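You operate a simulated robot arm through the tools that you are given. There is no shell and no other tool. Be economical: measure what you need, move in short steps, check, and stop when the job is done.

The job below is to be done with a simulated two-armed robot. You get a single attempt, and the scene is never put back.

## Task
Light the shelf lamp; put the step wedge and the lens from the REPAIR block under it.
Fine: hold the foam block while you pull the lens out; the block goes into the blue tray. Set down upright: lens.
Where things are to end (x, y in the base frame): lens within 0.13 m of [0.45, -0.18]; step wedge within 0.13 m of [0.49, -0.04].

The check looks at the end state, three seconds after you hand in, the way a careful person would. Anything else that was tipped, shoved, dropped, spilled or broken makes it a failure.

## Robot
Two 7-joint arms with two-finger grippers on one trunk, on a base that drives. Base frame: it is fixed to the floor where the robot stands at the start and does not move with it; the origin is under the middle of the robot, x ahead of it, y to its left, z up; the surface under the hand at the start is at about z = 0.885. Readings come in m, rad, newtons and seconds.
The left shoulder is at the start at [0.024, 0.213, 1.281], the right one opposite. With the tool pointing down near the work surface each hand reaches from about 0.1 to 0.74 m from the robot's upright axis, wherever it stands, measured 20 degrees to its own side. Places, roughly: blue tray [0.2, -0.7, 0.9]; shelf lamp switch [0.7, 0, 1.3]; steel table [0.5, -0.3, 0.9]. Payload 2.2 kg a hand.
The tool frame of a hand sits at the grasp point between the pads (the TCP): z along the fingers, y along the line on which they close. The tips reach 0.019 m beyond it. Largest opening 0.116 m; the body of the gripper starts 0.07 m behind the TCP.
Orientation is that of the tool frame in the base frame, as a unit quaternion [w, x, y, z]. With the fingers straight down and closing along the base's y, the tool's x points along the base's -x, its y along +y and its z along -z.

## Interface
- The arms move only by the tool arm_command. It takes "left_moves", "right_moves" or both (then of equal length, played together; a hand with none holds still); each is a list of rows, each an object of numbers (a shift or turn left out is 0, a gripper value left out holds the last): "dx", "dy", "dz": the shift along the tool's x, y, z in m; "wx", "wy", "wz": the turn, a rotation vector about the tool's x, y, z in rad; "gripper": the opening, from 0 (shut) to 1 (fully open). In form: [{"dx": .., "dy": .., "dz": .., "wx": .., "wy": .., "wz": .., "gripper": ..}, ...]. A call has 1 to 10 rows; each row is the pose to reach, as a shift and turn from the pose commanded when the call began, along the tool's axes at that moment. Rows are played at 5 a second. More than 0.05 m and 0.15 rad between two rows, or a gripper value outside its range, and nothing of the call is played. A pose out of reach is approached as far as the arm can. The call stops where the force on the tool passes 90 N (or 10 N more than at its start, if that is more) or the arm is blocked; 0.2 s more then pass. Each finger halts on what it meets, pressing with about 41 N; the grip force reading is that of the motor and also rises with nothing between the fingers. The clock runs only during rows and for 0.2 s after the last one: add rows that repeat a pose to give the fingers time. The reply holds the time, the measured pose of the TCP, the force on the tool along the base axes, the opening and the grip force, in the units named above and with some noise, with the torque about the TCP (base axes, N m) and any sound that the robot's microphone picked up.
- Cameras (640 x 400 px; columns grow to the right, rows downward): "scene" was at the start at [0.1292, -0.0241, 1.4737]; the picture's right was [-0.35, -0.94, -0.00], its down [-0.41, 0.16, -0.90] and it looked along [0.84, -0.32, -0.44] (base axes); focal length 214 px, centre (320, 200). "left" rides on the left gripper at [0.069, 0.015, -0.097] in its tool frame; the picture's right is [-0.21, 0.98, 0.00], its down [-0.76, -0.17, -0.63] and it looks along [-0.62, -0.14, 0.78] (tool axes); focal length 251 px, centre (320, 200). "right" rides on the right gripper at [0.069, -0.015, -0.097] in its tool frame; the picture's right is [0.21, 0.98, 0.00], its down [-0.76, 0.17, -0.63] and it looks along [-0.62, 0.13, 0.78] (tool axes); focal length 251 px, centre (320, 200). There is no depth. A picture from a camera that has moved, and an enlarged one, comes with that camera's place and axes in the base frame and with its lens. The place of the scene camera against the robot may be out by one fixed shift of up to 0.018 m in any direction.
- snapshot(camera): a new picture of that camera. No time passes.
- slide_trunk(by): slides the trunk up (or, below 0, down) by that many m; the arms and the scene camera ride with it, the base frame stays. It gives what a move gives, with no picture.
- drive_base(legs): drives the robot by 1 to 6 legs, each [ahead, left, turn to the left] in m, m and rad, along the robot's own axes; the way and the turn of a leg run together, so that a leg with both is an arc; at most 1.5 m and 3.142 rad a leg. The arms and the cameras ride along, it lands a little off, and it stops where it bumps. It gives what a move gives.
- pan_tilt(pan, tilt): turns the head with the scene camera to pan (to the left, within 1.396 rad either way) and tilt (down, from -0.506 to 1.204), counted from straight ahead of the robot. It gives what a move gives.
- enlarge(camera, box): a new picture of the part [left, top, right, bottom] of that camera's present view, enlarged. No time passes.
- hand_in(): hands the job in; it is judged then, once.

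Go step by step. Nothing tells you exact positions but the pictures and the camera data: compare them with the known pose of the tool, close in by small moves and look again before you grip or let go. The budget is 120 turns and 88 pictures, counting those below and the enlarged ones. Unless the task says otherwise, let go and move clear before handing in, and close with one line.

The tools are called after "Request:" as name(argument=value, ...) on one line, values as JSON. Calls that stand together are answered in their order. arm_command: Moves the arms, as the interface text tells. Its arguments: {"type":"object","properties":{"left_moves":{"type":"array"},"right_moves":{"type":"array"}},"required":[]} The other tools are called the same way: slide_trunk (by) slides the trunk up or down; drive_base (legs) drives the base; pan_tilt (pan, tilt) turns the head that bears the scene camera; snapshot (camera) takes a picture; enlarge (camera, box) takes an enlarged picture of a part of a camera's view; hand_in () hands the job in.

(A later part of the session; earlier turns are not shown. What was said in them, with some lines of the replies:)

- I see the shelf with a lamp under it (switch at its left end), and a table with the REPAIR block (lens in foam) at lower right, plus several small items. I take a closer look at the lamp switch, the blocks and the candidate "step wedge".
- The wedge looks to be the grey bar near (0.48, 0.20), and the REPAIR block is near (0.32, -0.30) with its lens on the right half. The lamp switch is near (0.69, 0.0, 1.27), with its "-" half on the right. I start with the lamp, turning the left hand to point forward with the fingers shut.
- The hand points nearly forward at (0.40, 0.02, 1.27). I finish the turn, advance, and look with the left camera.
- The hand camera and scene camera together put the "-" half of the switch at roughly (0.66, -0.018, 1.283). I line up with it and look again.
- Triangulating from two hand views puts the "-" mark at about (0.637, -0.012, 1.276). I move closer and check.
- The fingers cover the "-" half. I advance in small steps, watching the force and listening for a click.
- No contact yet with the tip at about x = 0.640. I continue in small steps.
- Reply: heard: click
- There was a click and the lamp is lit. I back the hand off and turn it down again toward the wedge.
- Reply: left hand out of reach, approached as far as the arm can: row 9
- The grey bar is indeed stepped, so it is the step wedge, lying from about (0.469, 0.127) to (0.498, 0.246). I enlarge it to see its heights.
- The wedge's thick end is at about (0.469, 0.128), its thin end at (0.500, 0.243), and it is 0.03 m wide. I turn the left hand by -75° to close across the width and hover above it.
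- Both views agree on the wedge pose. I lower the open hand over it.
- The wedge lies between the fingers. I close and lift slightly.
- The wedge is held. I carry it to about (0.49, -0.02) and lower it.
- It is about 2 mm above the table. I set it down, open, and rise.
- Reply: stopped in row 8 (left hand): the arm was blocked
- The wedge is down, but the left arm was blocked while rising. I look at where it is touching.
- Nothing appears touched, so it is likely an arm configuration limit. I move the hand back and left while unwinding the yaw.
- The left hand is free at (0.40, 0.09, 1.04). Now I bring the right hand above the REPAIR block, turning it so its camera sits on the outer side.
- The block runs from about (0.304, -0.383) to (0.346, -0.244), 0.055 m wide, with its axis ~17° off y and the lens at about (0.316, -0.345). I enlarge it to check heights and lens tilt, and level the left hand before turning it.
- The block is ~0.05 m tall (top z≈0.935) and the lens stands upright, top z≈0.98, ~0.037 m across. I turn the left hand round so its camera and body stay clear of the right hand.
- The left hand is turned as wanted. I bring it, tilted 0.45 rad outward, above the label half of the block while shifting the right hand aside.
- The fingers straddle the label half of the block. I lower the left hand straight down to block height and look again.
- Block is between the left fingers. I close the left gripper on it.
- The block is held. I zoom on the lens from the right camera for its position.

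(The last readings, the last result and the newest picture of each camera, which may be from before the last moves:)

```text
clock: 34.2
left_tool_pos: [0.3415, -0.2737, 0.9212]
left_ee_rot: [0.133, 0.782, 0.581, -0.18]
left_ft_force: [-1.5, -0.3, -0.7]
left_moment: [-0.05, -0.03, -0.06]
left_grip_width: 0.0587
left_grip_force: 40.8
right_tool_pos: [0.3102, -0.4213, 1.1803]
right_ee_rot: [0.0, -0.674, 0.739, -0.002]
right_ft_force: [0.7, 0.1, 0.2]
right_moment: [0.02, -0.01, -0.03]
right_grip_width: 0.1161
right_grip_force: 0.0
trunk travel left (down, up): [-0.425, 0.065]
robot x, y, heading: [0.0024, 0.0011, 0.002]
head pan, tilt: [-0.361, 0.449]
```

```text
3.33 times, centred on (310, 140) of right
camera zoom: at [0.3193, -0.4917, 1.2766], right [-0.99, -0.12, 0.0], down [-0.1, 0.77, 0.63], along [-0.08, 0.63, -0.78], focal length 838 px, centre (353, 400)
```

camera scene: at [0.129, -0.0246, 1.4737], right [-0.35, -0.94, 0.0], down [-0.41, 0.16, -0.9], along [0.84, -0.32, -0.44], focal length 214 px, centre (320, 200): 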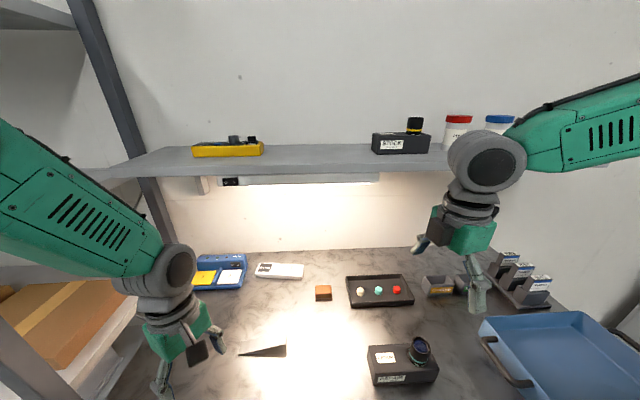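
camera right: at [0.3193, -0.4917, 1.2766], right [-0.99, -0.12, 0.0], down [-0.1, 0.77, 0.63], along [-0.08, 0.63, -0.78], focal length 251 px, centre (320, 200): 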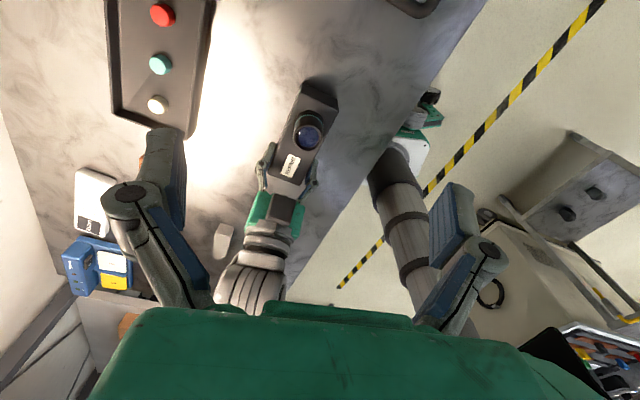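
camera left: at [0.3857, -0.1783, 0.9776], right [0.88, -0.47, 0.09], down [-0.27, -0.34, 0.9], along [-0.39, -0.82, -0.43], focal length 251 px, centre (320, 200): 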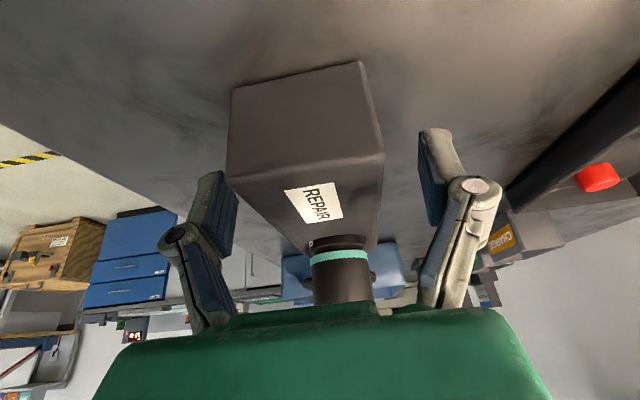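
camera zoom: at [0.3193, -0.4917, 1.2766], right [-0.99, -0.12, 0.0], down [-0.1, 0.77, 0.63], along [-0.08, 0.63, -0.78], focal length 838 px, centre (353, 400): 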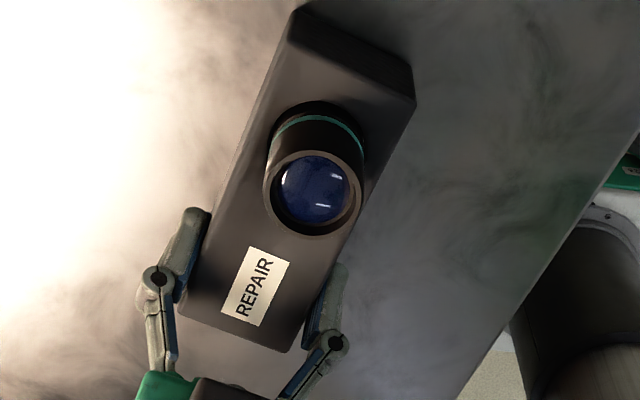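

The lens top centre is at about (0.317, -0.349, 0.98). I bring the right hand over it at z = 1.03.

Request:
arm_command(right_moves=[{"dx": -0.018, "dz": 0.03, "wz": 0.07, "gripper": 0.65}, {"dx": -0.036, "dz": 0.065, "wz": 0.14}, {"dx": -0.054, "dz": 0.1, "wz": 0.2}, {"dx": -0.072, "dz": 0.13, "wz": 0.2}, {"dx": -0.072, "dz": 0.145, "wz": 0.2}, {"dx": -0.072, "dz": 0.145, "wz": 0.2}])

Request:
snapshot(camera="right")

Request:
snapshot(camera="scene")

```text
clock: 35.6
left_tool_pos: [0.3404, -0.2744, 0.9205]
left_ee_rot: [0.134, 0.782, 0.582, -0.18]
left_ft_force: [0.3, 2.0, 1.7]
left_moment: [-0.15, -0.05, 0.03]
left_grip_width: 0.0589
left_grip_force: 40.9
right_tool_pos: [0.3198, -0.3498, 1.0342]
right_ee_rot: [0.002, -0.597, 0.802, -0.002]
right_ft_force: [-0.7, -0.2, 0.1]
right_moment: [0.04, 0.01, 0.02]
right_grip_width: 0.0753
right_grip_force: 0.2
trunk travel left (down, up): [-0.425, 0.065]
robot x, y, heading: [0.001, -0.0005, 0.002]
head pan, tilt: [-0.361, 0.449]
```

```text
53 pictures are left
camera right: at [0.3135, -0.421, 1.131], right [-1.0, 0.07, 0.0], down [0.06, 0.77, 0.63], along [0.05, 0.63, -0.78], focal length 251 px, centre (320, 200)
```

right: 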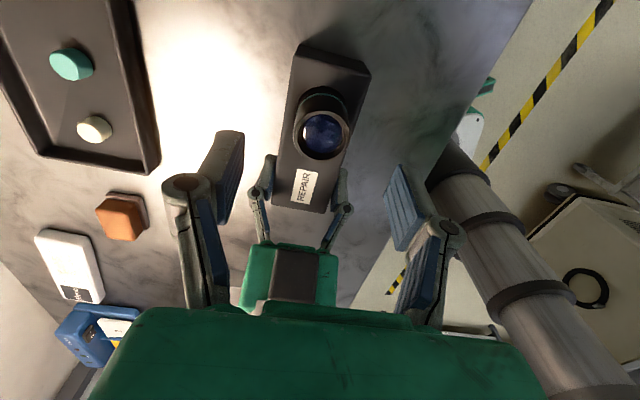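

```text
52 pictures are left
camera scene: at [0.1293, -0.0259, 1.4737], right [-0.35, -0.94, 0.0], down [-0.41, 0.16, -0.9], along [0.84, -0.32, -0.44], focal length 214 px, centre (320, 200)
```

scene: 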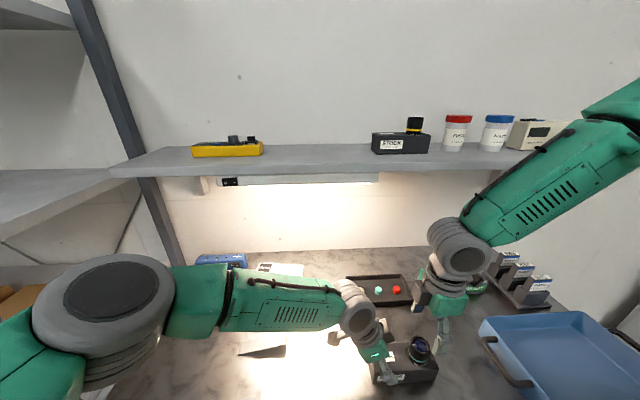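

The lens is between the right fingers. I descend to grip height around it.

Request:
arm_command(right_moves=[{"dx": 0.002, "dy": 0.002, "dz": 0.02}, {"dx": 0.003, "dy": 0.002, "dz": 0.04}, {"dx": 0.003, "dy": 0.002, "dz": 0.058}, {"dx": 0.003, "dy": 0.002, "dz": 0.069}, {"dx": 0.003, "dy": 0.002, "dz": 0.069}])

Request:
snapshot(camera="right")

Request:
enlarge(camera="scene", box=[350, 290, 480, 400])

```text
clock: 36.8
left_tool_pos: [0.3411, -0.2734, 0.92]
left_ee_rot: [0.133, 0.782, 0.581, -0.181]
left_ft_force: [-0.8, 0.1, 1.4]
left_moment: [-0.11, -0.06, -0.06]
left_grip_width: 0.0586
left_grip_force: 40.1
right_tool_pos: [0.3161, -0.3524, 0.9661]
right_ee_rot: [0.001, -0.597, 0.802, -0.002]
right_ft_force: [0.0, 1.2, -0.6]
right_moment: [0.01, 0.0, -0.01]
right_grip_width: 0.0755
right_grip_force: 0.1
trunk travel left (down, up): [-0.425, 0.065]
robot x, y, heading: [-0.0005, -0.0038, -0.001]
head pan, tilt: [-0.361, 0.449]
```

```text
51 pictures are left
camera right: at [0.3113, -0.4225, 1.0629], right [-1.0, 0.07, 0.0], down [0.06, 0.77, 0.63], along [0.05, 0.63, -0.78], focal length 251 px, centre (320, 200)
```

right: 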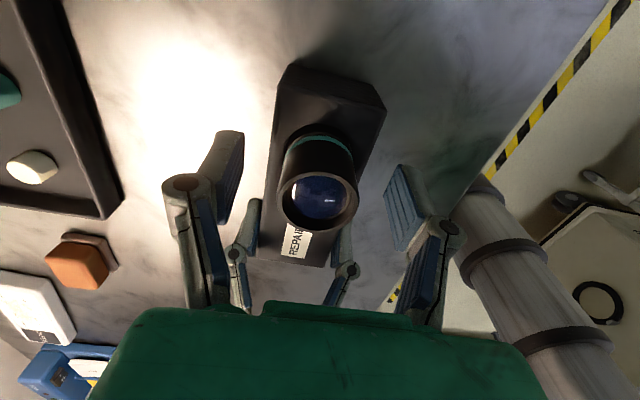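

```text
3.64 times, centred on (415, 345) of scene
camera zoom: at [0.1295, -0.0262, 1.4736], right [-0.35, -0.94, 0.0], down [-0.41, 0.16, -0.9], along [0.84, -0.32, -0.44], focal length 780 px, centre (-26, -327)
```

zoom: 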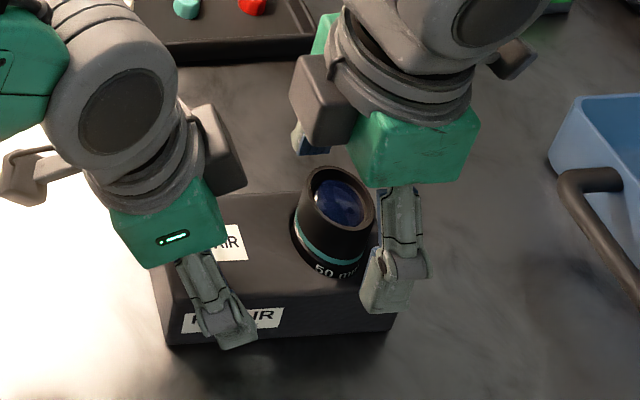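

Fingers sit around the lens barrel. I close on it and pull gently upward while the left hand holds the block.

Request:
arm_command(right_moves=[{"gripper": 0.4}, {"gripper": 0.2}, {"gripper": 0.2}, {"gripper": 0.2}])

Request:
arm_command(right_moves=[{"dz": -0.005}, {"dz": -0.01}, {"dz": -0.018}, {"dz": -0.028}, {"dz": -0.04}])

Request:
enlarge(camera="scene", box=[350, 290, 480, 400])

```text
clock: 37.8
left_tool_pos: [0.3399, -0.2741, 0.9215]
left_ee_rot: [0.132, 0.782, 0.581, -0.18]
left_ft_force: [-1.4, -1.0, 2.1]
left_moment: [-0.02, -0.07, -0.1]
left_grip_width: 0.0587
left_grip_force: 41.0
right_tool_pos: [0.3163, -0.3522, 0.9655]
right_ee_rot: [0.002, -0.597, 0.802, -0.002]
right_ft_force: [-0.3, 0.4, 0.0]
right_moment: [0.0, 0.0, 0.01]
right_grip_width: 0.0394
right_grip_force: 40.7
trunk travel left (down, up): [-0.425, 0.065]
robot x, y, heading: [-0.0012, -0.0007, 0.002]
head pan, tilt: [-0.361, 0.449]
```

```text
clock: 39.0
left_tool_pos: [0.3415, -0.2746, 0.9209]
left_ee_rot: [0.133, 0.782, 0.581, -0.18]
left_ft_force: [-0.5, 0.9, 3.9]
left_moment: [-0.1, -0.06, -0.03]
left_grip_width: 0.0587
left_grip_force: 41.1
right_tool_pos: [0.3178, -0.3512, 1.0066]
right_ee_rot: [0.002, -0.597, 0.803, -0.002]
right_ft_force: [0.2, 0.5, -1.1]
right_moment: [-0.01, 0.01, -0.01]
right_grip_width: 0.0395
right_grip_force: 41.2
trunk travel left (down, up): [-0.425, 0.065]
robot x, y, heading: [-0.0006, -0.0007, 0.003]
head pan, tilt: [-0.361, 0.449]
```

```text
3.64 times, centred on (415, 345) of scene
camera zoom: at [0.1292, -0.0257, 1.4737], right [-0.35, -0.94, 0.0], down [-0.41, 0.16, -0.9], along [0.84, -0.32, -0.44], focal length 780 px, centre (-26, -327)
```

zoom: 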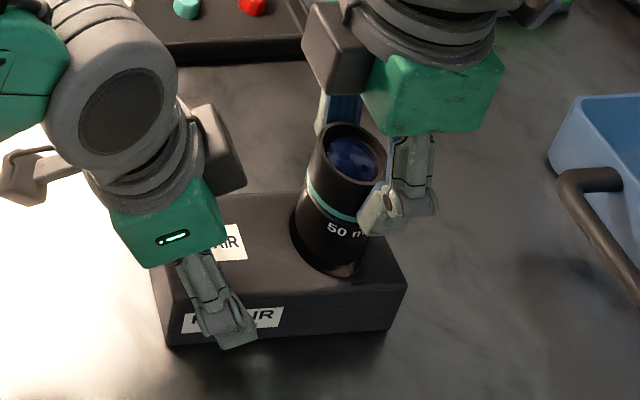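

The lens comes out cleanly. I keep pulling up.

Request:
arm_command(right_moves=[{"dz": -0.02}, {"dz": -0.045}, {"dz": -0.07}, {"dz": -0.095}, {"dz": -0.095}])

Request:
enlarge(camera="scene", box=[330, 250, 490, 400])

Request:
snapshot(camera="right")

```text
clock: 40.2
left_tool_pos: [0.341, -0.2732, 0.9201]
left_ee_rot: [0.133, 0.782, 0.581, -0.181]
left_ft_force: [-1.4, 0.9, 3.5]
left_moment: [0.13, -0.09, 0.03]
left_grip_width: 0.0584
left_grip_force: 40.9
right_tool_pos: [0.3162, -0.3503, 1.1016]
right_ee_rot: [0.001, -0.596, 0.803, -0.002]
right_ft_force: [-0.1, 1.1, -1.3]
right_moment: [0.02, 0.01, 0.02]
right_grip_width: 0.0396
right_grip_force: 41.1
trunk travel left (down, up): [-0.425, 0.065]
robot x, y, heading: [-0.0029, 0.0033, -0.001]
head pan, tilt: [-0.361, 0.449]
```

```text
2.67 times, centred on (410, 325) of scene
camera zoom: at [0.1291, -0.0254, 1.4737], right [-0.35, -0.94, 0.0], down [-0.41, 0.16, -0.9], along [0.84, -0.32, -0.44], focal length 572 px, centre (80, -133)
```

zoom: 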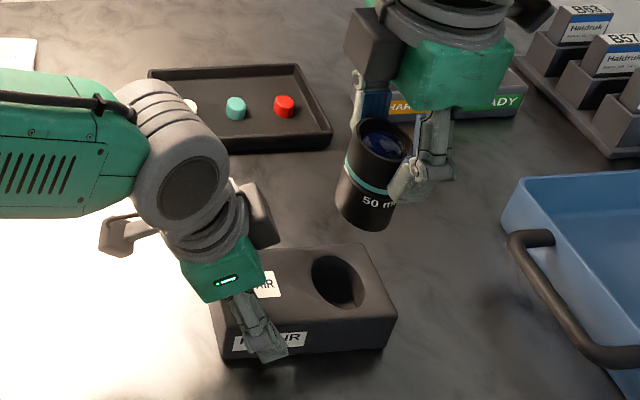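

```text
47 pictures are left
camera right: at [0.3108, -0.4203, 1.1982], right [-1.0, 0.07, 0.0], down [0.06, 0.77, 0.63], along [0.05, 0.63, -0.78], focal length 251 px, centre (320, 200)
```

right: 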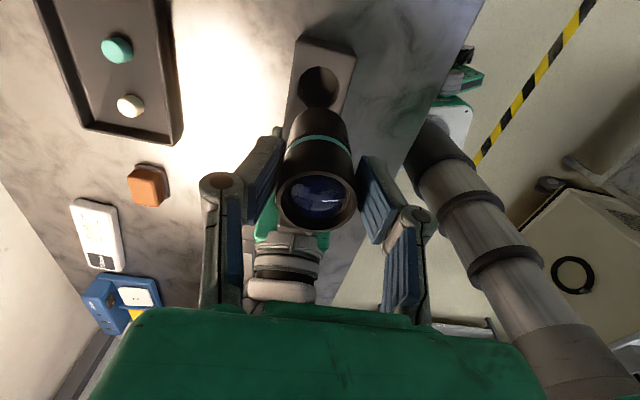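

The lens is free. I release the block with the left hand, back it out along its fingers, then move it left out of the way.

Request:
arm_command(left_moves=[{"gripper": 0.6}, {"gripper": 0.8}, {"dz": -0.04}, {"dz": -0.085}, {"dz": -0.13}, {"dz": -0.155, "dx": 0.04}, {"dz": -0.175, "dx": 0.085}, {"dz": -0.195, "dx": 0.13}, {"dz": -0.217, "dx": 0.175}, {"dz": -0.239, "dx": 0.22}])

Request:
snapshot(camera="scene")

Request:
snapshot(camera="right")

```text
clock: 42.4
left_tool_pos: [0.428, 0.0174, 1.0391]
left_ee_rot: [0.134, 0.782, 0.582, -0.181]
left_ft_force: [-0.4, 1.0, -0.1]
left_moment: [0.0, 0.01, -0.04]
left_grip_width: 0.0928
left_grip_force: 0.1
right_tool_pos: [0.3161, -0.3483, 1.1018]
right_ee_rot: [0.0, -0.597, 0.802, -0.004]
right_ft_force: [-1.4, 0.5, -1.6]
right_moment: [0.01, 0.01, -0.03]
right_grip_width: 0.0397
right_grip_force: 41.1
trunk travel left (down, up): [-0.425, 0.065]
robot x, y, heading: [-0.0019, 0.0002, 0.002]
head pan, tilt: [-0.361, 0.449]
```

```text
46 pictures are left
camera scene: at [0.1299, -0.02, 1.4737], right [-0.35, -0.94, 0.0], down [-0.41, 0.15, -0.9], along [0.84, -0.32, -0.44], focal length 214 px, centre (320, 200)
```

scene: 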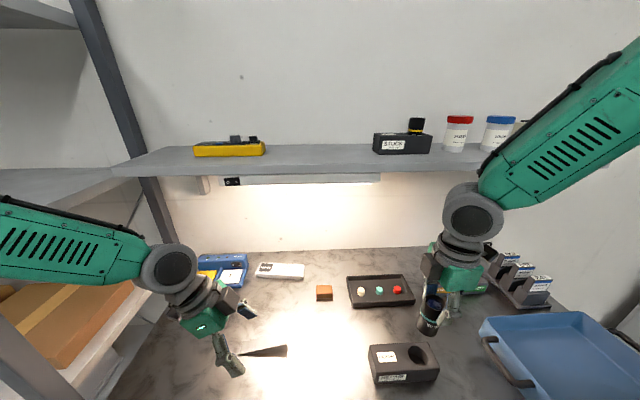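

```text
45 pictures are left
camera right: at [0.3108, -0.4179, 1.1988], right [-1.0, 0.07, 0.0], down [0.06, 0.78, 0.63], along [0.05, 0.63, -0.78], focal length 251 px, centre (320, 200)
```

right: 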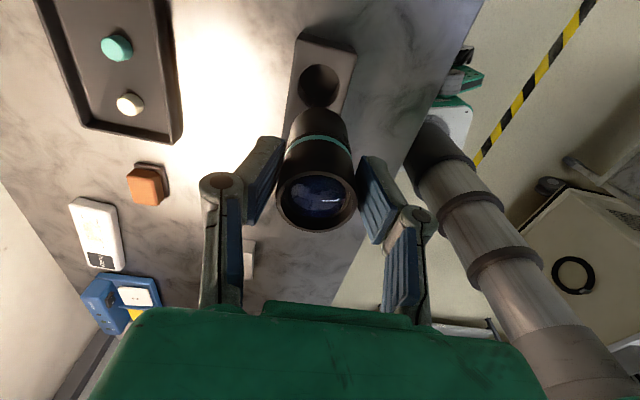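

The block stayed put and the right hand holds the lens. I carry the lens over (0.44, -0.20) and lower to 1.0.

Request:
arm_command(right_moves=[{"dx": -0.036, "dy": -0.015}, {"dx": -0.071, "dy": -0.03}, {"dx": -0.107, "dy": -0.046}, {"dx": -0.142, "dy": -0.061}, {"dx": -0.178, "dy": -0.076}, {"dx": -0.178, "dy": -0.076, "dz": 0.03}, {"dx": -0.178, "dy": -0.076, "dz": 0.065}, {"dx": -0.178, "dy": -0.076, "dz": 0.1}, {"dx": -0.178, "dy": -0.076, "dz": 0.1}], left_moves=[{"dx": 0.04, "dz": -0.02}, {"dx": 0.08, "dz": -0.04}, {"dx": 0.1, "dz": -0.05}, {"dx": 0.1, "dz": -0.05}, {"dx": 0.1, "dz": -0.05}, {"dx": 0.1, "dz": -0.05}, {"dx": 0.1, "dz": -0.05}, {"dx": 0.1, "dz": -0.05}, {"dx": 0.1, "dz": -0.05}])

Request:
snapshot(camera="scene")

Request:
snapshot(camera="left")

```text
clock: 44.4
left_tool_pos: [0.4593, 0.1243, 1.0422]
left_ee_rot: [0.133, 0.783, 0.581, -0.18]
left_ft_force: [-0.2, 0.2, 0.8]
left_moment: [0.0, 0.0, 0.02]
left_grip_width: 0.0929
left_grip_force: 0.0
right_tool_pos: [0.4396, -0.2025, 1.0017]
right_ee_rot: [0.001, -0.597, 0.802, -0.003]
right_ft_force: [-1.0, 0.8, -1.3]
right_moment: [0.0, 0.02, 0.01]
right_grip_width: 0.0398
right_grip_force: 40.7
trunk travel left (down, up): [-0.425, 0.065]
robot x, y, heading: [-0.0011, -0.0036, -0.004]
head pan, tilt: [-0.361, 0.449]
```

```text
44 pictures are left
camera scene: at [0.1303, -0.0211, 1.4737], right [-0.35, -0.94, 0.0], down [-0.41, 0.15, -0.9], along [0.84, -0.32, -0.44], focal length 214 px, centre (320, 200)
```

scene: 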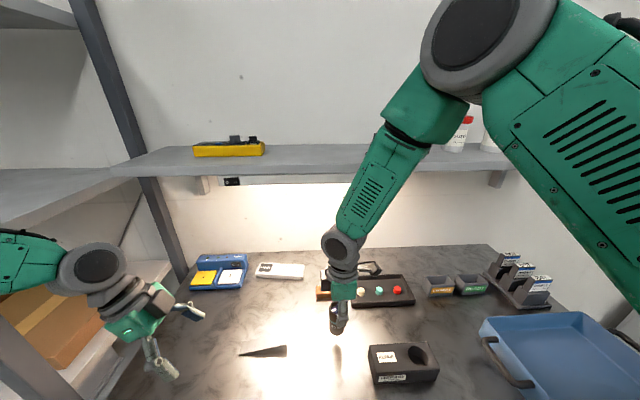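

```text
43 pictures are left
camera left: at [0.5038, 0.2188, 1.098], right [0.88, -0.47, 0.09], down [-0.27, -0.34, 0.9], along [-0.39, -0.82, -0.43], focal length 251 px, centre (320, 200)
```

left: 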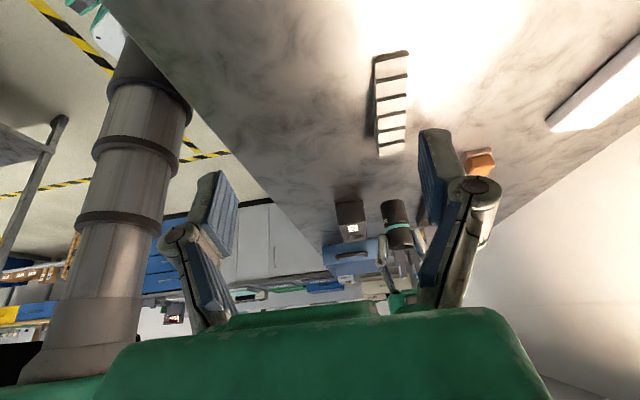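

I check the gap between the lens bottom and the table.

Request:
enlarge(camera="left", box=[330, 160, 450, 280])

Request:
enlarge(camera="scene", box=[290, 270, 400, 350])

```text
3.33 times, centred on (390, 220) of left
camera zoom: at [0.5038, 0.2188, 1.098], right [0.88, -0.47, 0.09], down [-0.27, -0.34, 0.9], along [-0.39, -0.82, -0.43], focal length 838 px, centre (87, 133)
```

zoom: 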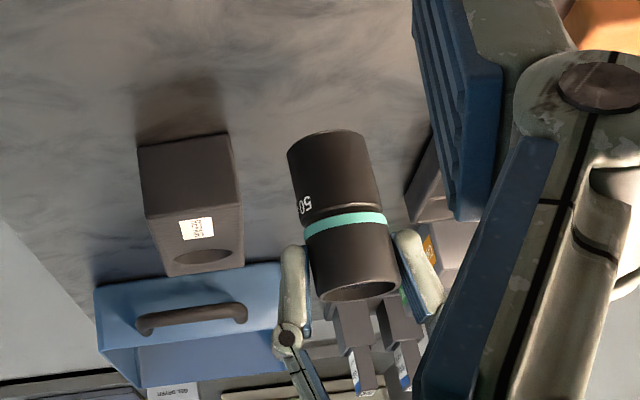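

```text
5.00 times, centred on (345, 310) of scene
camera zoom: at [0.1303, -0.0211, 1.4737], right [-0.35, -0.94, 0.0], down [-0.41, 0.15, -0.9], along [0.84, -0.32, -0.44], focal length 1072 px, centre (195, -350)
```

zoom: 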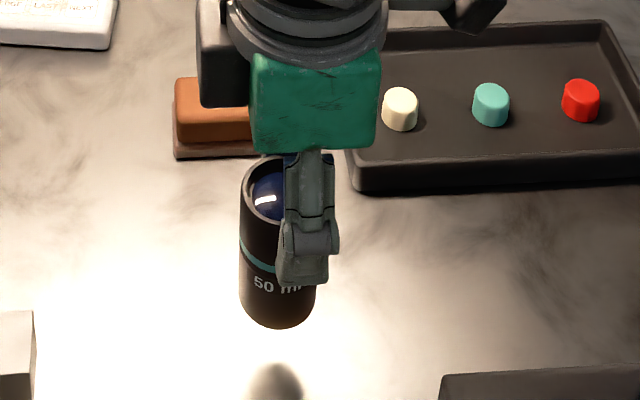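

The lens bottom seems about 0.075–0.08 below the TCP, so contact should come around TCP z ≈ 0.96–0.965. I lower in small steps watching force.

Request:
arm_command(right_moves=[{"dz": 0.012}, {"dz": 0.022}, {"dz": 0.03}, {"dz": 0.03}])

Request:
enlarge(camera="left", box=[330, 160, 450, 280])

```text
clock: 45.4
left_tool_pos: [0.4609, 0.1242, 1.0409]
left_ee_rot: [0.133, 0.782, 0.582, -0.181]
left_ft_force: [-0.1, 0.1, 0.2]
left_moment: [0.03, 0.05, 0.0]
left_grip_width: 0.0928
left_grip_force: 0.1
right_tool_pos: [0.4403, -0.2, 0.9704]
right_ee_rot: [0.001, -0.597, 0.802, -0.003]
right_ft_force: [-0.6, -0.6, -1.1]
right_moment: [-0.01, 0.0, 0.01]
right_grip_width: 0.0396
right_grip_force: 40.5
trunk travel left (down, up): [-0.425, 0.065]
robot x, y, heading: [0.0044, 0.005, -0.0]
head pan, tilt: [-0.361, 0.449]
```

```text
3.33 times, centred on (390, 220) of left
camera zoom: at [0.5047, 0.2203, 1.0973], right [0.88, -0.47, 0.09], down [-0.27, -0.34, 0.9], along [-0.39, -0.82, -0.42], focal length 838 px, centre (87, 133)
```

zoom: 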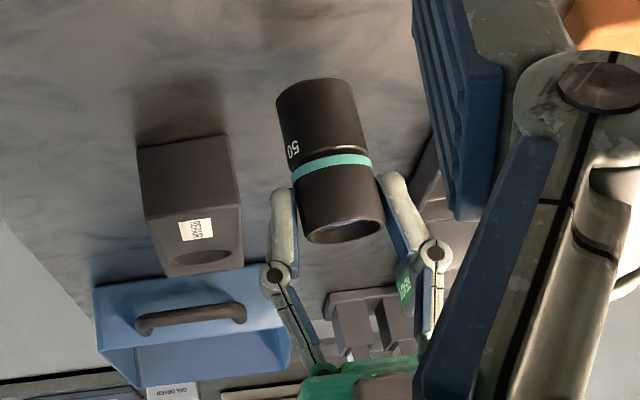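

About 1 cm to go. I continue down in 3 mm steps.

Request:
arm_command(right_moves=[{"dz": 0.003}, {"dz": 0.006}, {"dz": 0.0085}, {"dz": 0.0085}])

Request:
enlarge(camera="left", box=[330, 140, 450, 260])

```text
clock: 46.4
left_tool_pos: [0.46, 0.1241, 1.041]
left_ee_rot: [0.133, 0.782, 0.582, -0.181]
left_ft_force: [0.2, -0.1, -0.3]
left_moment: [-0.01, 0.02, 0.03]
left_grip_width: 0.093
left_grip_force: 0.1
right_tool_pos: [0.4428, -0.2023, 0.9623]
right_ee_rot: [0.001, -0.597, 0.802, -0.002]
right_ft_force: [-0.1, 0.7, -2.1]
right_moment: [-0.04, 0.0, 0.02]
right_grip_width: 0.0398
right_grip_force: 41.4
trunk travel left (down, up): [-0.425, 0.065]
robot x, y, heading: [-0.002, 0.0014, -0.0]
head pan, tilt: [-0.361, 0.449]
```

```text
3.33 times, centred on (390, 200) of left
camera zoom: at [0.5047, 0.2201, 1.0972], right [0.88, -0.47, 0.09], down [-0.27, -0.34, 0.9], along [-0.39, -0.82, -0.42], focal length 838 px, centre (87, 200)
```

zoom: 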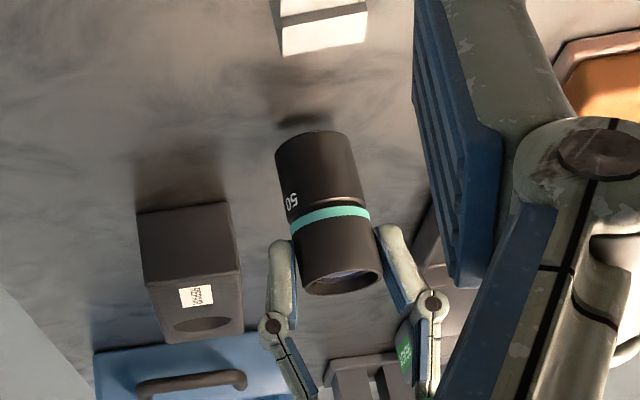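

Still a few mm of gap. I continue in 2 mm steps.

Request:
arm_command(right_moves=[{"dz": 0.002}, {"dz": 0.004}, {"dz": 0.004}])

Request:
enlarge(camera="left", box=[330, 140, 450, 260])

```text
clock: 47.2
left_tool_pos: [0.4604, 0.1247, 1.0407]
left_ee_rot: [0.134, 0.782, 0.581, -0.181]
left_ft_force: [-0.1, 1.0, 0.2]
left_moment: [-0.02, 0.03, -0.02]
left_grip_width: 0.0926
left_grip_force: 0.0
right_tool_pos: [0.4424, -0.2019, 0.9589]
right_ee_rot: [0.0, -0.597, 0.802, -0.003]
right_ft_force: [-0.2, -0.7, -1.8]
right_moment: [-0.01, -0.01, 0.02]
right_grip_width: 0.0399
right_grip_force: 40.5
trunk travel left (down, up): [-0.425, 0.065]
robot x, y, heading: [0.0028, -0.001, 0.005]
head pan, tilt: [-0.361, 0.449]
```

```text
3.33 times, centred on (390, 200) of left
camera zoom: at [0.5046, 0.2201, 1.0973], right [0.88, -0.47, 0.09], down [-0.27, -0.34, 0.9], along [-0.39, -0.82, -0.42], focal length 838 px, centre (87, 200)
```

zoom: 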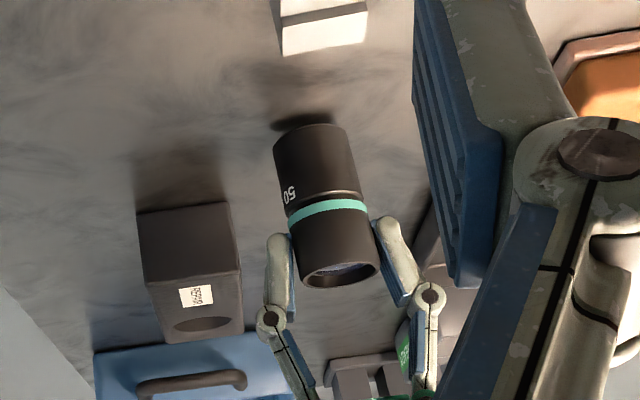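

Nearly there; 2 mm steps again.

Request:
arm_command(right_moves=[{"dz": 0.0015}, {"dz": 0.003}, {"dz": 0.0045}, {"dz": 0.0045}])

Request:
enlarge(camera="left", box=[330, 140, 450, 260])

```text
clock: 48.2
left_tool_pos: [0.4599, 0.124, 1.0402]
left_ee_rot: [0.134, 0.782, 0.581, -0.181]
left_ft_force: [0.8, -0.6, 0.9]
left_moment: [0.03, 0.0, -0.01]
left_grip_width: 0.0926
left_grip_force: 0.1
right_tool_pos: [0.441, -0.2024, 0.9542]
right_ee_rot: [0.0, -0.597, 0.802, -0.003]
right_ft_force: [0.2, -0.4, -1.1]
right_moment: [-0.02, 0.04, 0.03]
right_grip_width: 0.0397
right_grip_force: 41.2
trunk travel left (down, up): [-0.425, 0.065]
robot x, y, heading: [-0.0007, 0.0051, 0.001]
head pan, tilt: [-0.361, 0.449]
```

```text
3.33 times, centred on (390, 200) of left
camera zoom: at [0.5046, 0.2202, 1.0973], right [0.88, -0.47, 0.09], down [-0.27, -0.34, 0.9], along [-0.39, -0.82, -0.42], focal length 838 px, centre (87, 200)
```

zoom: 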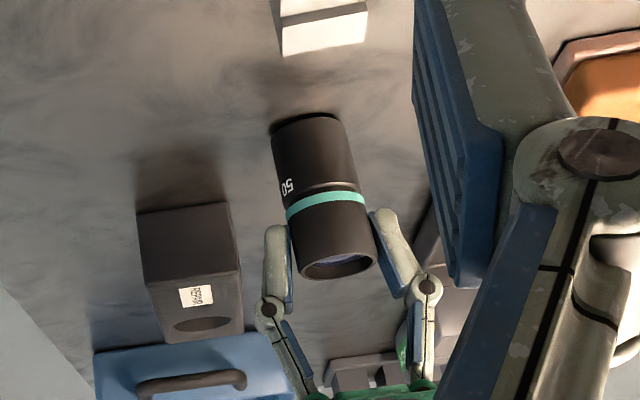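

Shadow gap is almost closed, but no contact force yet. I go down a little more.

Request:
arm_command(right_moves=[{"dz": 0.001}, {"dz": 0.002}, {"dz": 0.003}, {"dz": 0.003}])

Request:
enlarge(camera="left", box=[350, 140, 410, 200])

```text
clock: 49.2
left_tool_pos: [0.4604, 0.1246, 1.0409]
left_ee_rot: [0.134, 0.782, 0.581, -0.181]
left_ft_force: [-0.1, -0.2, 0.7]
left_moment: [0.0, -0.02, -0.01]
left_grip_width: 0.0927
left_grip_force: 0.0
right_tool_pos: [0.4414, -0.2022, 0.9522]
right_ee_rot: [0.002, -0.597, 0.802, -0.003]
right_ft_force: [-1.3, -2.8, 13.2]
right_moment: [0.05, -0.04, -0.01]
right_grip_width: 0.0395
right_grip_force: 40.5
trunk travel left (down, up): [-0.425, 0.065]
robot x, y, heading: [-0.0008, -0.0011, 0.002]
head pan, tilt: [-0.361, 0.449]
```

```text
6.67 times, centred on (380, 170) of left
camera zoom: at [0.5037, 0.2199, 1.0979], right [0.88, -0.47, 0.09], down [-0.27, -0.34, 0.9], along [-0.39, -0.82, -0.43], focal length 1676 px, centre (-80, 400)
```

zoom: 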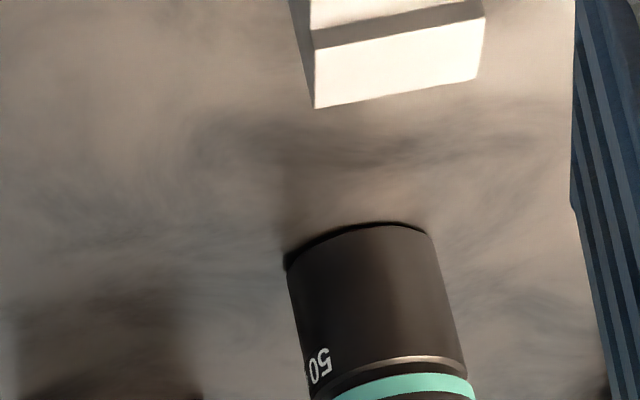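

Contact (13 N). I relax slightly, open, and rise straight up.

Request:
arm_command(right_moves=[{"dz": -0.001}, {"dz": -0.001, "gripper": 0.42}, {"dz": -0.001, "gripper": 0.6}, {"dz": -0.001, "gripper": 0.65}, {"dz": -0.03}, {"dz": -0.07}, {"dz": -0.11}, {"dz": -0.15}])

Request:
snapshot(camera="right")

Request:
snapshot(camera="scene")

```text
clock: 51.0
left_tool_pos: [0.4582, 0.1244, 1.0419]
left_ee_rot: [0.134, 0.782, 0.582, -0.181]
left_ft_force: [-0.3, -0.2, 0.2]
left_moment: [-0.02, -0.03, -0.01]
left_grip_width: 0.0929
left_grip_force: 0.0
right_tool_pos: [0.4405, -0.2038, 1.1023]
right_ee_rot: [0.0, -0.598, 0.802, -0.002]
right_ft_force: [-0.3, -0.9, 0.1]
right_moment: [0.02, -0.02, 0.02]
right_grip_width: 0.0754
right_grip_force: 0.1
trunk travel left (down, up): [-0.425, 0.065]
robot x, y, heading: [-0.0042, -0.0025, 0.002]
head pan, tilt: [-0.361, 0.449]
```

```text
35 pictures are left
camera right: at [0.4341, -0.2744, 1.1987], right [-1.0, 0.07, -0.01], down [0.05, 0.77, 0.63], along [0.05, 0.63, -0.78], focal length 251 px, centre (320, 200)
```

right: 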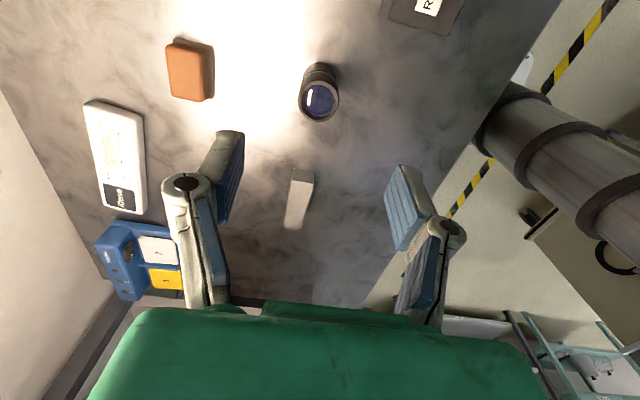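

```text
34 pictures are left
camera scene: at [0.1287, -0.0206, 1.4739], right [-0.35, -0.94, 0.0], down [-0.41, 0.15, -0.9], along [0.84, -0.32, -0.44], focal length 214 px, centre (320, 200)
```

scene: 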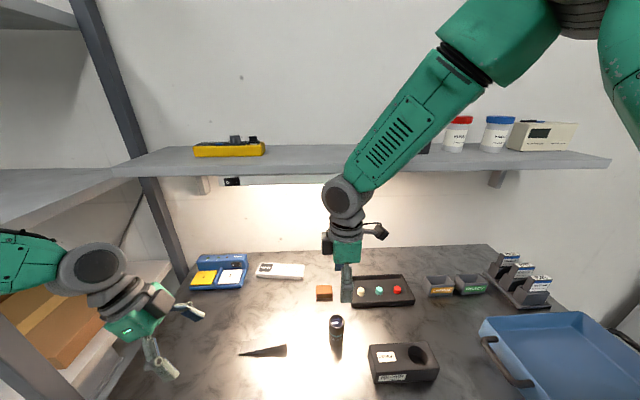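

The lens stands upright at about (0.441, -0.202) and the wedge is in place. Next I take the right hand over the block.

Request:
arm_command(right_moves=[{"dx": 0.035, "dy": 0.02, "gripper": 0.8}, {"dx": 0.07, "dy": 0.04}, {"dx": 0.105, "dy": 0.06}, {"dx": 0.14, "dy": 0.078}, {"dx": 0.14, "dy": 0.078, "dz": 0.03}, {"dx": 0.14, "dy": 0.078, "dz": 0.06}])

Request:
snapshot(camera="right")

```text
clock: 52.4
left_tool_pos: [0.4613, 0.1244, 1.0392]
left_ee_rot: [0.133, 0.782, 0.581, -0.182]
left_ft_force: [0.5, 0.0, 0.2]
left_moment: [-0.01, 0.03, -0.01]
left_grip_width: 0.0931
left_grip_force: 0.1
right_tool_pos: [0.3285, -0.3136, 1.0412]
right_ee_rot: [0.0, -0.597, 0.802, -0.003]
right_ft_force: [0.2, 0.1, 0.6]
right_moment: [0.0, 0.02, -0.03]
right_grip_width: 0.0925
right_grip_force: 0.0
trunk travel left (down, up): [-0.425, 0.065]
robot x, y, heading: [0.0015, 0.0024, -0.0]
head pan, tilt: [-0.361, 0.449]
```

```text
33 pictures are left
camera right: at [0.3225, -0.3849, 1.1382], right [-1.0, 0.07, 0.0], down [0.06, 0.78, 0.63], along [0.05, 0.63, -0.78], focal length 251 px, centre (320, 200)
```

right: 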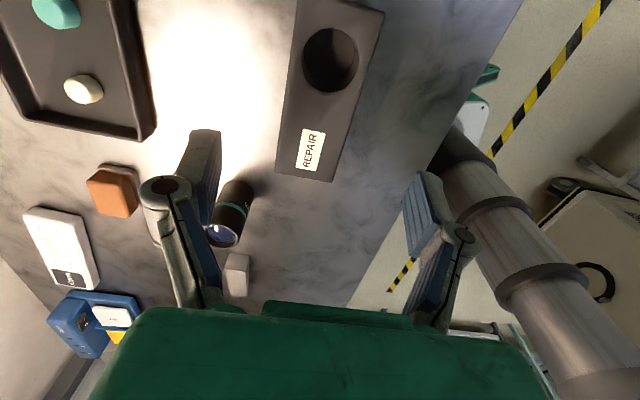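

The block centre is near (0.329, -0.316), right under the hand. I lower and grip it.

Request:
arm_command(right_moves=[{"dz": 0.04}, {"dz": 0.08}, {"dz": 0.11}, {"dz": 0.126}, {"dz": 0.126, "gripper": 0.5}, {"dz": 0.126, "gripper": 0.3}, {"dz": 0.126, "gripper": 0.3}, {"dz": 0.126, "gripper": 0.3}])

Request:
snapshot(camera="right")

```text
clock: 54.2
left_tool_pos: [0.4583, 0.1235, 1.0408]
left_ee_rot: [0.133, 0.782, 0.581, -0.181]
left_ft_force: [0.2, 0.1, -0.1]
left_moment: [-0.02, 0.01, -0.01]
left_grip_width: 0.0929
left_grip_force: 0.0
right_tool_pos: [0.3247, -0.3144, 0.9144]
right_ee_rot: [0.0, -0.597, 0.802, -0.002]
right_ft_force: [0.4, -0.1, -0.3]
right_moment: [-0.02, 0.02, 0.0]
right_grip_width: 0.0586
right_grip_force: 40.5
trunk travel left (down, up): [-0.425, 0.065]
robot x, y, heading: [0.0007, 0.0013, 0.0]
head pan, tilt: [-0.361, 0.449]
```

```text
32 pictures are left
camera right: at [0.3201, -0.3848, 1.0111], right [-1.0, 0.07, 0.0], down [0.06, 0.77, 0.63], along [0.05, 0.63, -0.78], focal length 251 px, centre (320, 200)
```

right: 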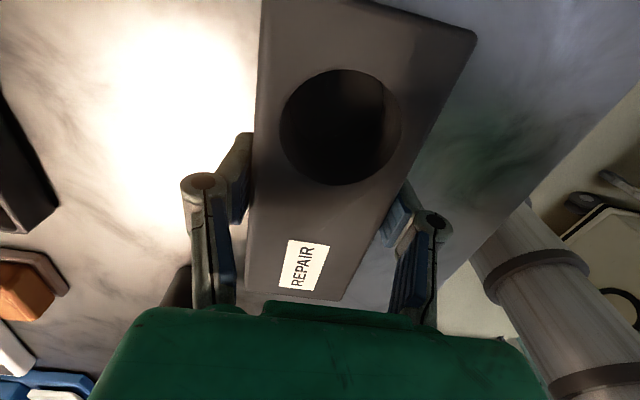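

Gripped. I lift it and turn the head toward the blue tray.

Request:
arm_command(right_moves=[{"dz": -0.03}, {"dz": -0.07}, {"dz": -0.11}, {"dz": -0.15}, {"dz": -0.19}])

Request:
pan_tilt(pan=-0.9, tilt=0.75)

Request:
snapshot(camera="scene")

```text
clock: 55.4
left_tool_pos: [0.4592, 0.1234, 1.0414]
left_ee_rot: [0.134, 0.781, 0.582, -0.18]
left_ft_force: [-0.4, -0.3, -0.2]
left_moment: [0.0, 0.0, 0.02]
left_grip_width: 0.0928
left_grip_force: 0.1
right_tool_pos: [0.3233, -0.3142, 1.1055]
right_ee_rot: [0.001, -0.598, 0.801, -0.002]
right_ft_force: [0.5, -0.2, -0.1]
right_moment: [-0.04, -0.02, 0.01]
right_grip_width: 0.0587
right_grip_force: 40.9
trunk travel left (down, up): [-0.425, 0.065]
robot x, y, heading: [-0.0006, 0.0032, -0.005]
head pan, tilt: [-0.361, 0.449]
```

```text
clock: 56.4
left_tool_pos: [0.4601, 0.1231, 1.0408]
left_ee_rot: [0.134, 0.782, 0.581, -0.181]
left_ft_force: [0.4, -0.1, -0.1]
left_moment: [0.03, -0.02, 0.0]
left_grip_width: 0.0928
left_grip_force: 0.0
right_tool_pos: [0.3253, -0.3145, 1.1046]
right_ee_rot: [0.001, -0.597, 0.802, -0.003]
right_ft_force: [0.8, -0.2, -1.2]
right_moment: [0.02, 0.01, -0.03]
right_grip_width: 0.0591
right_grip_force: 41.2
trunk travel left (down, up): [-0.425, 0.065]
robot x, y, heading: [-0.0022, 0.0006, 0.003]
head pan, tilt: [-0.901, 0.75]
```

```text
31 pictures are left
camera scene: at [0.0953, -0.0539, 1.4473], right [-0.78, -0.62, 0.0], down [-0.43, 0.53, -0.73], along [0.45, -0.57, -0.68], focal length 214 px, centre (320, 200)
```

scene: 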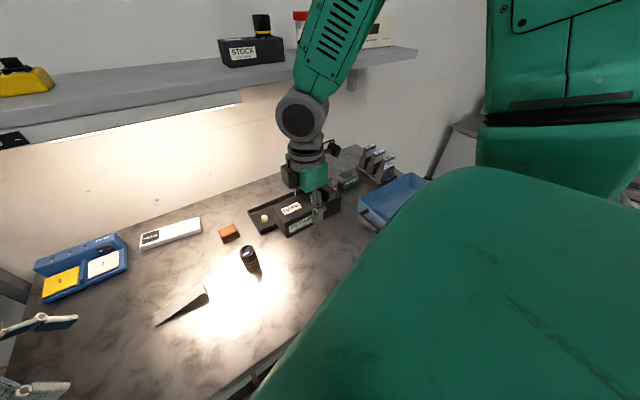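

The head view is partly blocked, but from the first picture the tray's centre is about (0.2, -0.7) with its long axis parallel to the block. I carry the block above it and look down with the hand camera.

Request:
arm_command(right_moves=[{"dx": 0.042, "dy": 0.001}, {"dx": 0.084, "dy": 0.002}, {"dx": 0.126, "dy": 0.002}, {"dx": 0.168, "dy": 0.003}, {"dx": 0.21, "dy": 0.004}, {"dx": 0.252, "dy": 0.005}, {"dx": 0.294, "dy": 0.005}, {"dx": 0.336, "dy": 0.006}, {"dx": 0.378, "dy": 0.007}, {"dx": 0.39, "dy": 0.007}])

Request:
snapshot(camera="right")

Request:
snapshot(camera="scene")

```text
clock: 58.6
left_tool_pos: [0.46, 0.1232, 1.0402]
left_ee_rot: [0.133, 0.782, 0.582, -0.18]
left_ft_force: [-0.7, 0.5, -0.4]
left_moment: [0.03, -0.04, 0.01]
left_grip_width: 0.0931
left_grip_force: 0.0
right_tool_pos: [0.2047, -0.6863, 1.104]
right_ee_rot: [0.001, -0.597, 0.802, -0.001]
right_ft_force: [-0.4, -0.6, -0.2]
right_moment: [-0.04, -0.02, -0.01]
right_grip_width: 0.0587
right_grip_force: 41.2
trunk travel left (down, up): [-0.425, 0.065]
robot x, y, heading: [0.0009, -0.0026, 0.006]
head pan, tilt: [-0.901, 0.75]
```

```text
30 pictures are left
camera right: at [0.1998, -0.7576, 1.2011], right [-1.0, 0.07, 0.0], down [0.06, 0.77, 0.63], along [0.05, 0.63, -0.78], focal length 251 px, centre (320, 200)
```

right: 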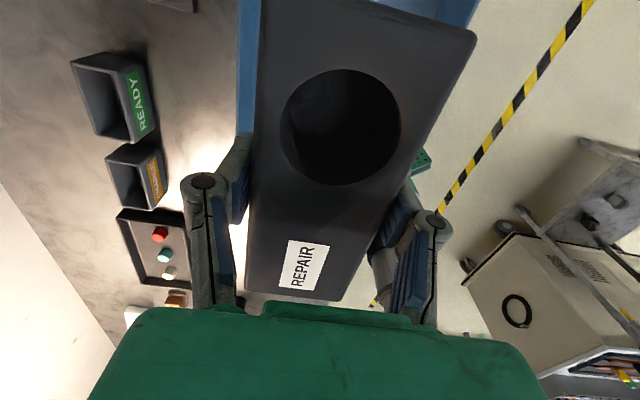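

```text
29 pictures are left
camera scene: at [0.0944, -0.0573, 1.4472], right [-0.78, -0.62, 0.0], down [-0.43, 0.54, -0.73], along [0.45, -0.57, -0.69], focal length 214 px, centre (320, 200)
```

scene: 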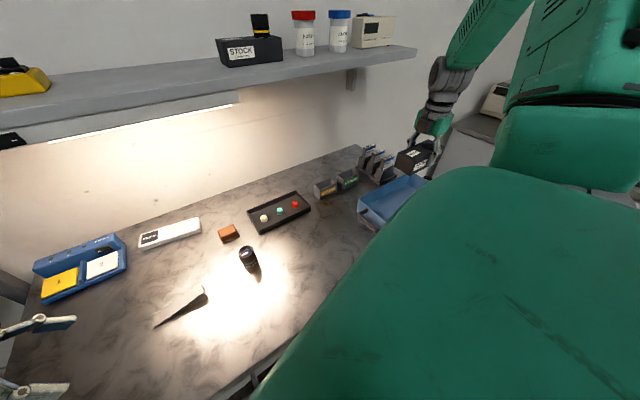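

I zoom on the tray and block in the head view to judge their alignment.

Request:
enlarge(camera="scene", box=[340, 110, 460, 240])

```text
3.08 times, centred on (400, 175) of scene
camera zoom: at [0.0944, -0.0573, 1.4472], right [-0.78, -0.62, 0.0], down [-0.43, 0.54, -0.73], along [0.45, -0.57, -0.69], focal length 660 px, centre (74, 277)
```

zoom: 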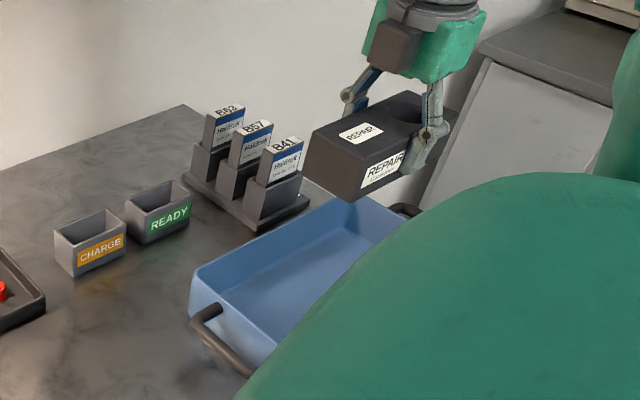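

The tray spans about 0.28 × 0.17 m around (0.19, -0.69), so the block is well inside. I lower it.

Request:
arm_command(right_moves=[{"dz": 0.04, "dy": 0.004}, {"dz": 0.08, "dy": 0.008}, {"dz": 0.12, "dy": 0.008}, {"dz": 0.15, "dy": 0.008}, {"dz": 0.165, "dy": 0.008}, {"dz": 0.165, "dy": 0.008}])

Request:
enlarge(camera="scene", box=[340, 110, 460, 240])

Request:
snapshot(camera="right")

```text
clock: 60.0
left_tool_pos: [0.4595, 0.1241, 1.0411]
left_ee_rot: [0.133, 0.781, 0.583, -0.18]
left_ft_force: [1.0, -0.9, 0.2]
left_moment: [0.02, 0.04, 0.02]
left_grip_width: 0.0926
left_grip_force: 0.0
right_tool_pos: [0.2013, -0.6832, 0.9389]
right_ee_rot: [0.001, -0.597, 0.802, -0.003]
right_ft_force: [-0.4, 0.2, -0.9]
right_moment: [-0.04, -0.03, 0.01]
right_grip_width: 0.0588
right_grip_force: 41.2
trunk travel left (down, up): [-0.425, 0.065]
robot x, y, heading: [0.0006, 0.002, 0.001]
head pan, tilt: [-0.901, 0.75]
```

```text
3.08 times, centred on (400, 175) of scene
camera zoom: at [0.0943, -0.0569, 1.4472], right [-0.78, -0.62, 0.0], down [-0.43, 0.54, -0.73], along [0.45, -0.57, -0.68], focal length 660 px, centre (74, 277)
```

zoom: 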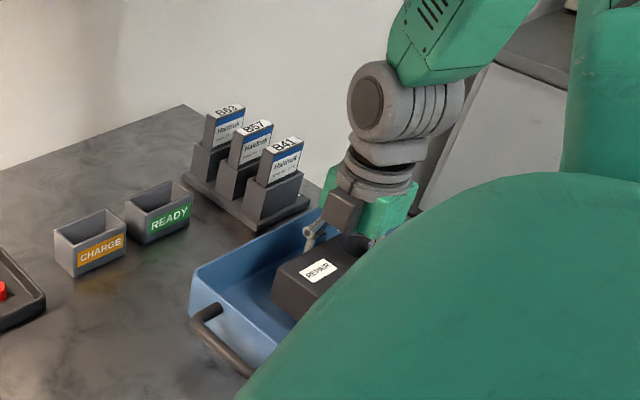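

```text
26 pictures are left
camera right: at [0.195, -0.7542, 1.0356], right [-1.0, 0.07, 0.0], down [0.06, 0.77, 0.63], along [0.05, 0.63, -0.78], focal length 251 px, centre (320, 200)
```

right: 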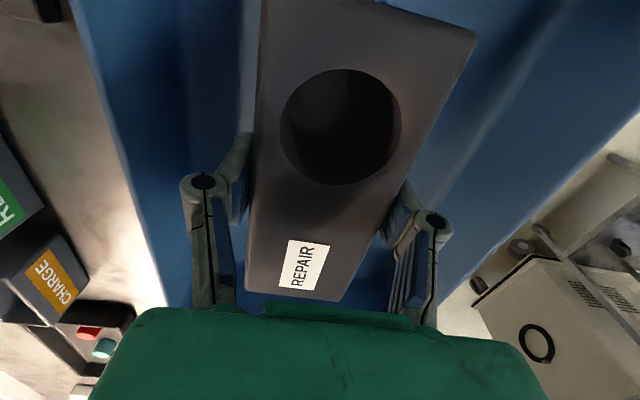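

The block is inside the tray with margin on both sides. I lower to contact.

Request:
arm_command(right_moves=[{"dz": 0.006}, {"dz": 0.01}, {"dz": 0.014}, {"dz": 0.014}])

```text
clock: 61.0
left_tool_pos: [0.4604, 0.1233, 1.041]
left_ee_rot: [0.134, 0.782, 0.582, -0.179]
left_ft_force: [-1.1, -0.6, 0.2]
left_moment: [0.02, -0.03, -0.06]
left_grip_width: 0.0929
left_grip_force: 0.2
right_tool_pos: [0.2002, -0.6851, 0.9251]
right_ee_rot: [0.001, -0.597, 0.802, -0.002]
right_ft_force: [0.3, -0.5, -1.1]
right_moment: [0.01, -0.03, 0.0]
right_grip_width: 0.059
right_grip_force: 41.4
trunk travel left (down, up): [-0.425, 0.065]
robot x, y, heading: [0.0007, 0.0009, 0.0]
head pan, tilt: [-0.901, 0.75]
```

Request:
arm_command(right_moves=[{"dz": 0.002}, {"dz": 0.004}, {"dz": 0.005}, {"dz": 0.005}])

```text
clock: 62.0
left_tool_pos: [0.4592, 0.1222, 1.0399]
left_ee_rot: [0.134, 0.782, 0.581, -0.18]
left_ft_force: [0.1, -0.7, 0.1]
left_moment: [0.0, -0.01, 0.02]
left_grip_width: 0.0928
left_grip_force: 0.1
right_tool_pos: [0.2001, -0.6836, 0.921]
right_ee_rot: [0.001, -0.597, 0.802, -0.002]
right_ft_force: [1.5, 0.4, -1.0]
right_moment: [-0.03, -0.01, -0.03]
right_grip_width: 0.0589
right_grip_force: 40.6
trunk travel left (down, up): [-0.425, 0.065]
robot x, y, heading: [0.0015, -0.0013, 0.004]
head pan, tilt: [-0.901, 0.75]
```

No contact yet at 0.921; a little further down.

Request:
arm_command(right_moves=[{"dz": 0.0015}, {"dz": 0.003}, {"dz": 0.0045}, {"dz": 0.0045}])

```text
clock: 63.0
left_tool_pos: [0.4588, 0.1243, 1.0411]
left_ee_rot: [0.133, 0.782, 0.581, -0.181]
left_ft_force: [-0.3, -0.3, -0.7]
left_moment: [-0.02, -0.01, 0.0]
left_grip_width: 0.0932
left_grip_force: 0.1
right_tool_pos: [0.2013, -0.6838, 0.9183]
right_ee_rot: [0.0, -0.598, 0.801, -0.005]
right_ft_force: [-0.4, -5.4, 29.8]
right_moment: [0.44, 0.41, -0.05]
right_grip_width: 0.0586
right_grip_force: 41.1
trunk travel left (down, up): [-0.425, 0.065]
robot x, y, heading: [0.0004, 0.0007, -0.005]
head pan, tilt: [-0.901, 0.75]
```

Contact. I ease off, open a little, and rise.

Request:
arm_command(right_moves=[{"dz": -0.0015}, {"dz": -0.0015, "gripper": 0.6}, {"dz": -0.0015, "gripper": 0.68}, {"dz": -0.0015, "gripper": 0.7}, {"dz": -0.04}, {"dz": -0.085}, {"dz": -0.13}, {"dz": -0.175}, {"dz": -0.2}])

Request:
snapshot(camera="right")

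Request:
snapshot(camera="scene")

```text
clock: 65.0
left_tool_pos: [0.4604, 0.1238, 1.0404]
left_ee_rot: [0.134, 0.781, 0.582, -0.181]
left_ft_force: [-0.2, 0.6, -0.2]
left_moment: [-0.02, 0.01, 0.0]
left_grip_width: 0.0927
left_grip_force: 0.0
right_tool_pos: [0.1985, -0.682, 1.1163]
right_ee_rot: [0.001, -0.596, 0.803, -0.002]
right_ft_force: [0.6, 0.9, 0.1]
right_moment: [-0.02, 0.0, 0.0]
right_grip_width: 0.0813
right_grip_force: 0.0
trunk travel left (down, up): [-0.425, 0.065]
robot x, y, heading: [0.0007, -0.0024, 0.003]
head pan, tilt: [-0.901, 0.75]
```

```text
25 pictures are left
camera right: at [0.1937, -0.7531, 1.214], right [-1.0, 0.07, -0.01], down [0.05, 0.77, 0.63], along [0.05, 0.63, -0.78], focal length 251 px, centre (320, 200)
```

right: 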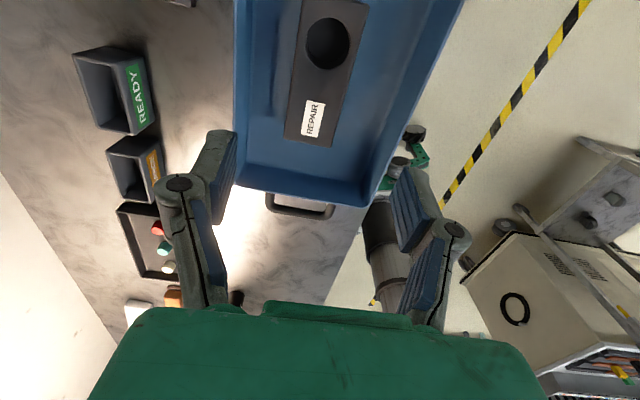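

```text
24 pictures are left
camera scene: at [0.0938, -0.0539, 1.4474], right [-0.78, -0.62, 0.0], down [-0.43, 0.53, -0.73], along [0.45, -0.57, -0.68], focal length 214 px, centre (320, 200)
```

scene: 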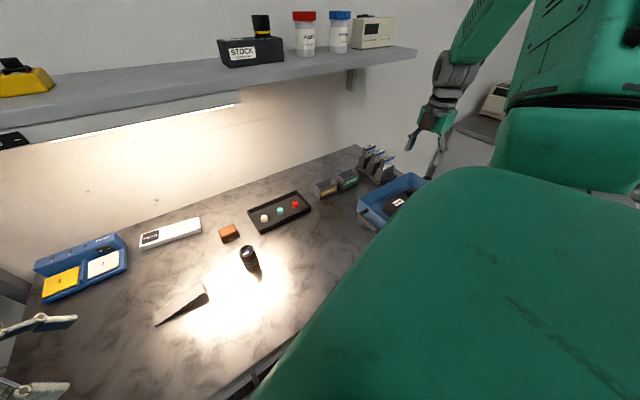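

The lamp is lit, the lens stands upright near (0.44, -0.20), the wedge lies near (0.49, -0.02), the block is flat in the blue tray, and both hands are clear. I hand in.

Request:
hand_in()

```text
The job is handed in.
```

The job is handed in: the lamp is lit, the step wedge and the upright lens are at their places under it, and the REPAIR foam block is in the blue tray.
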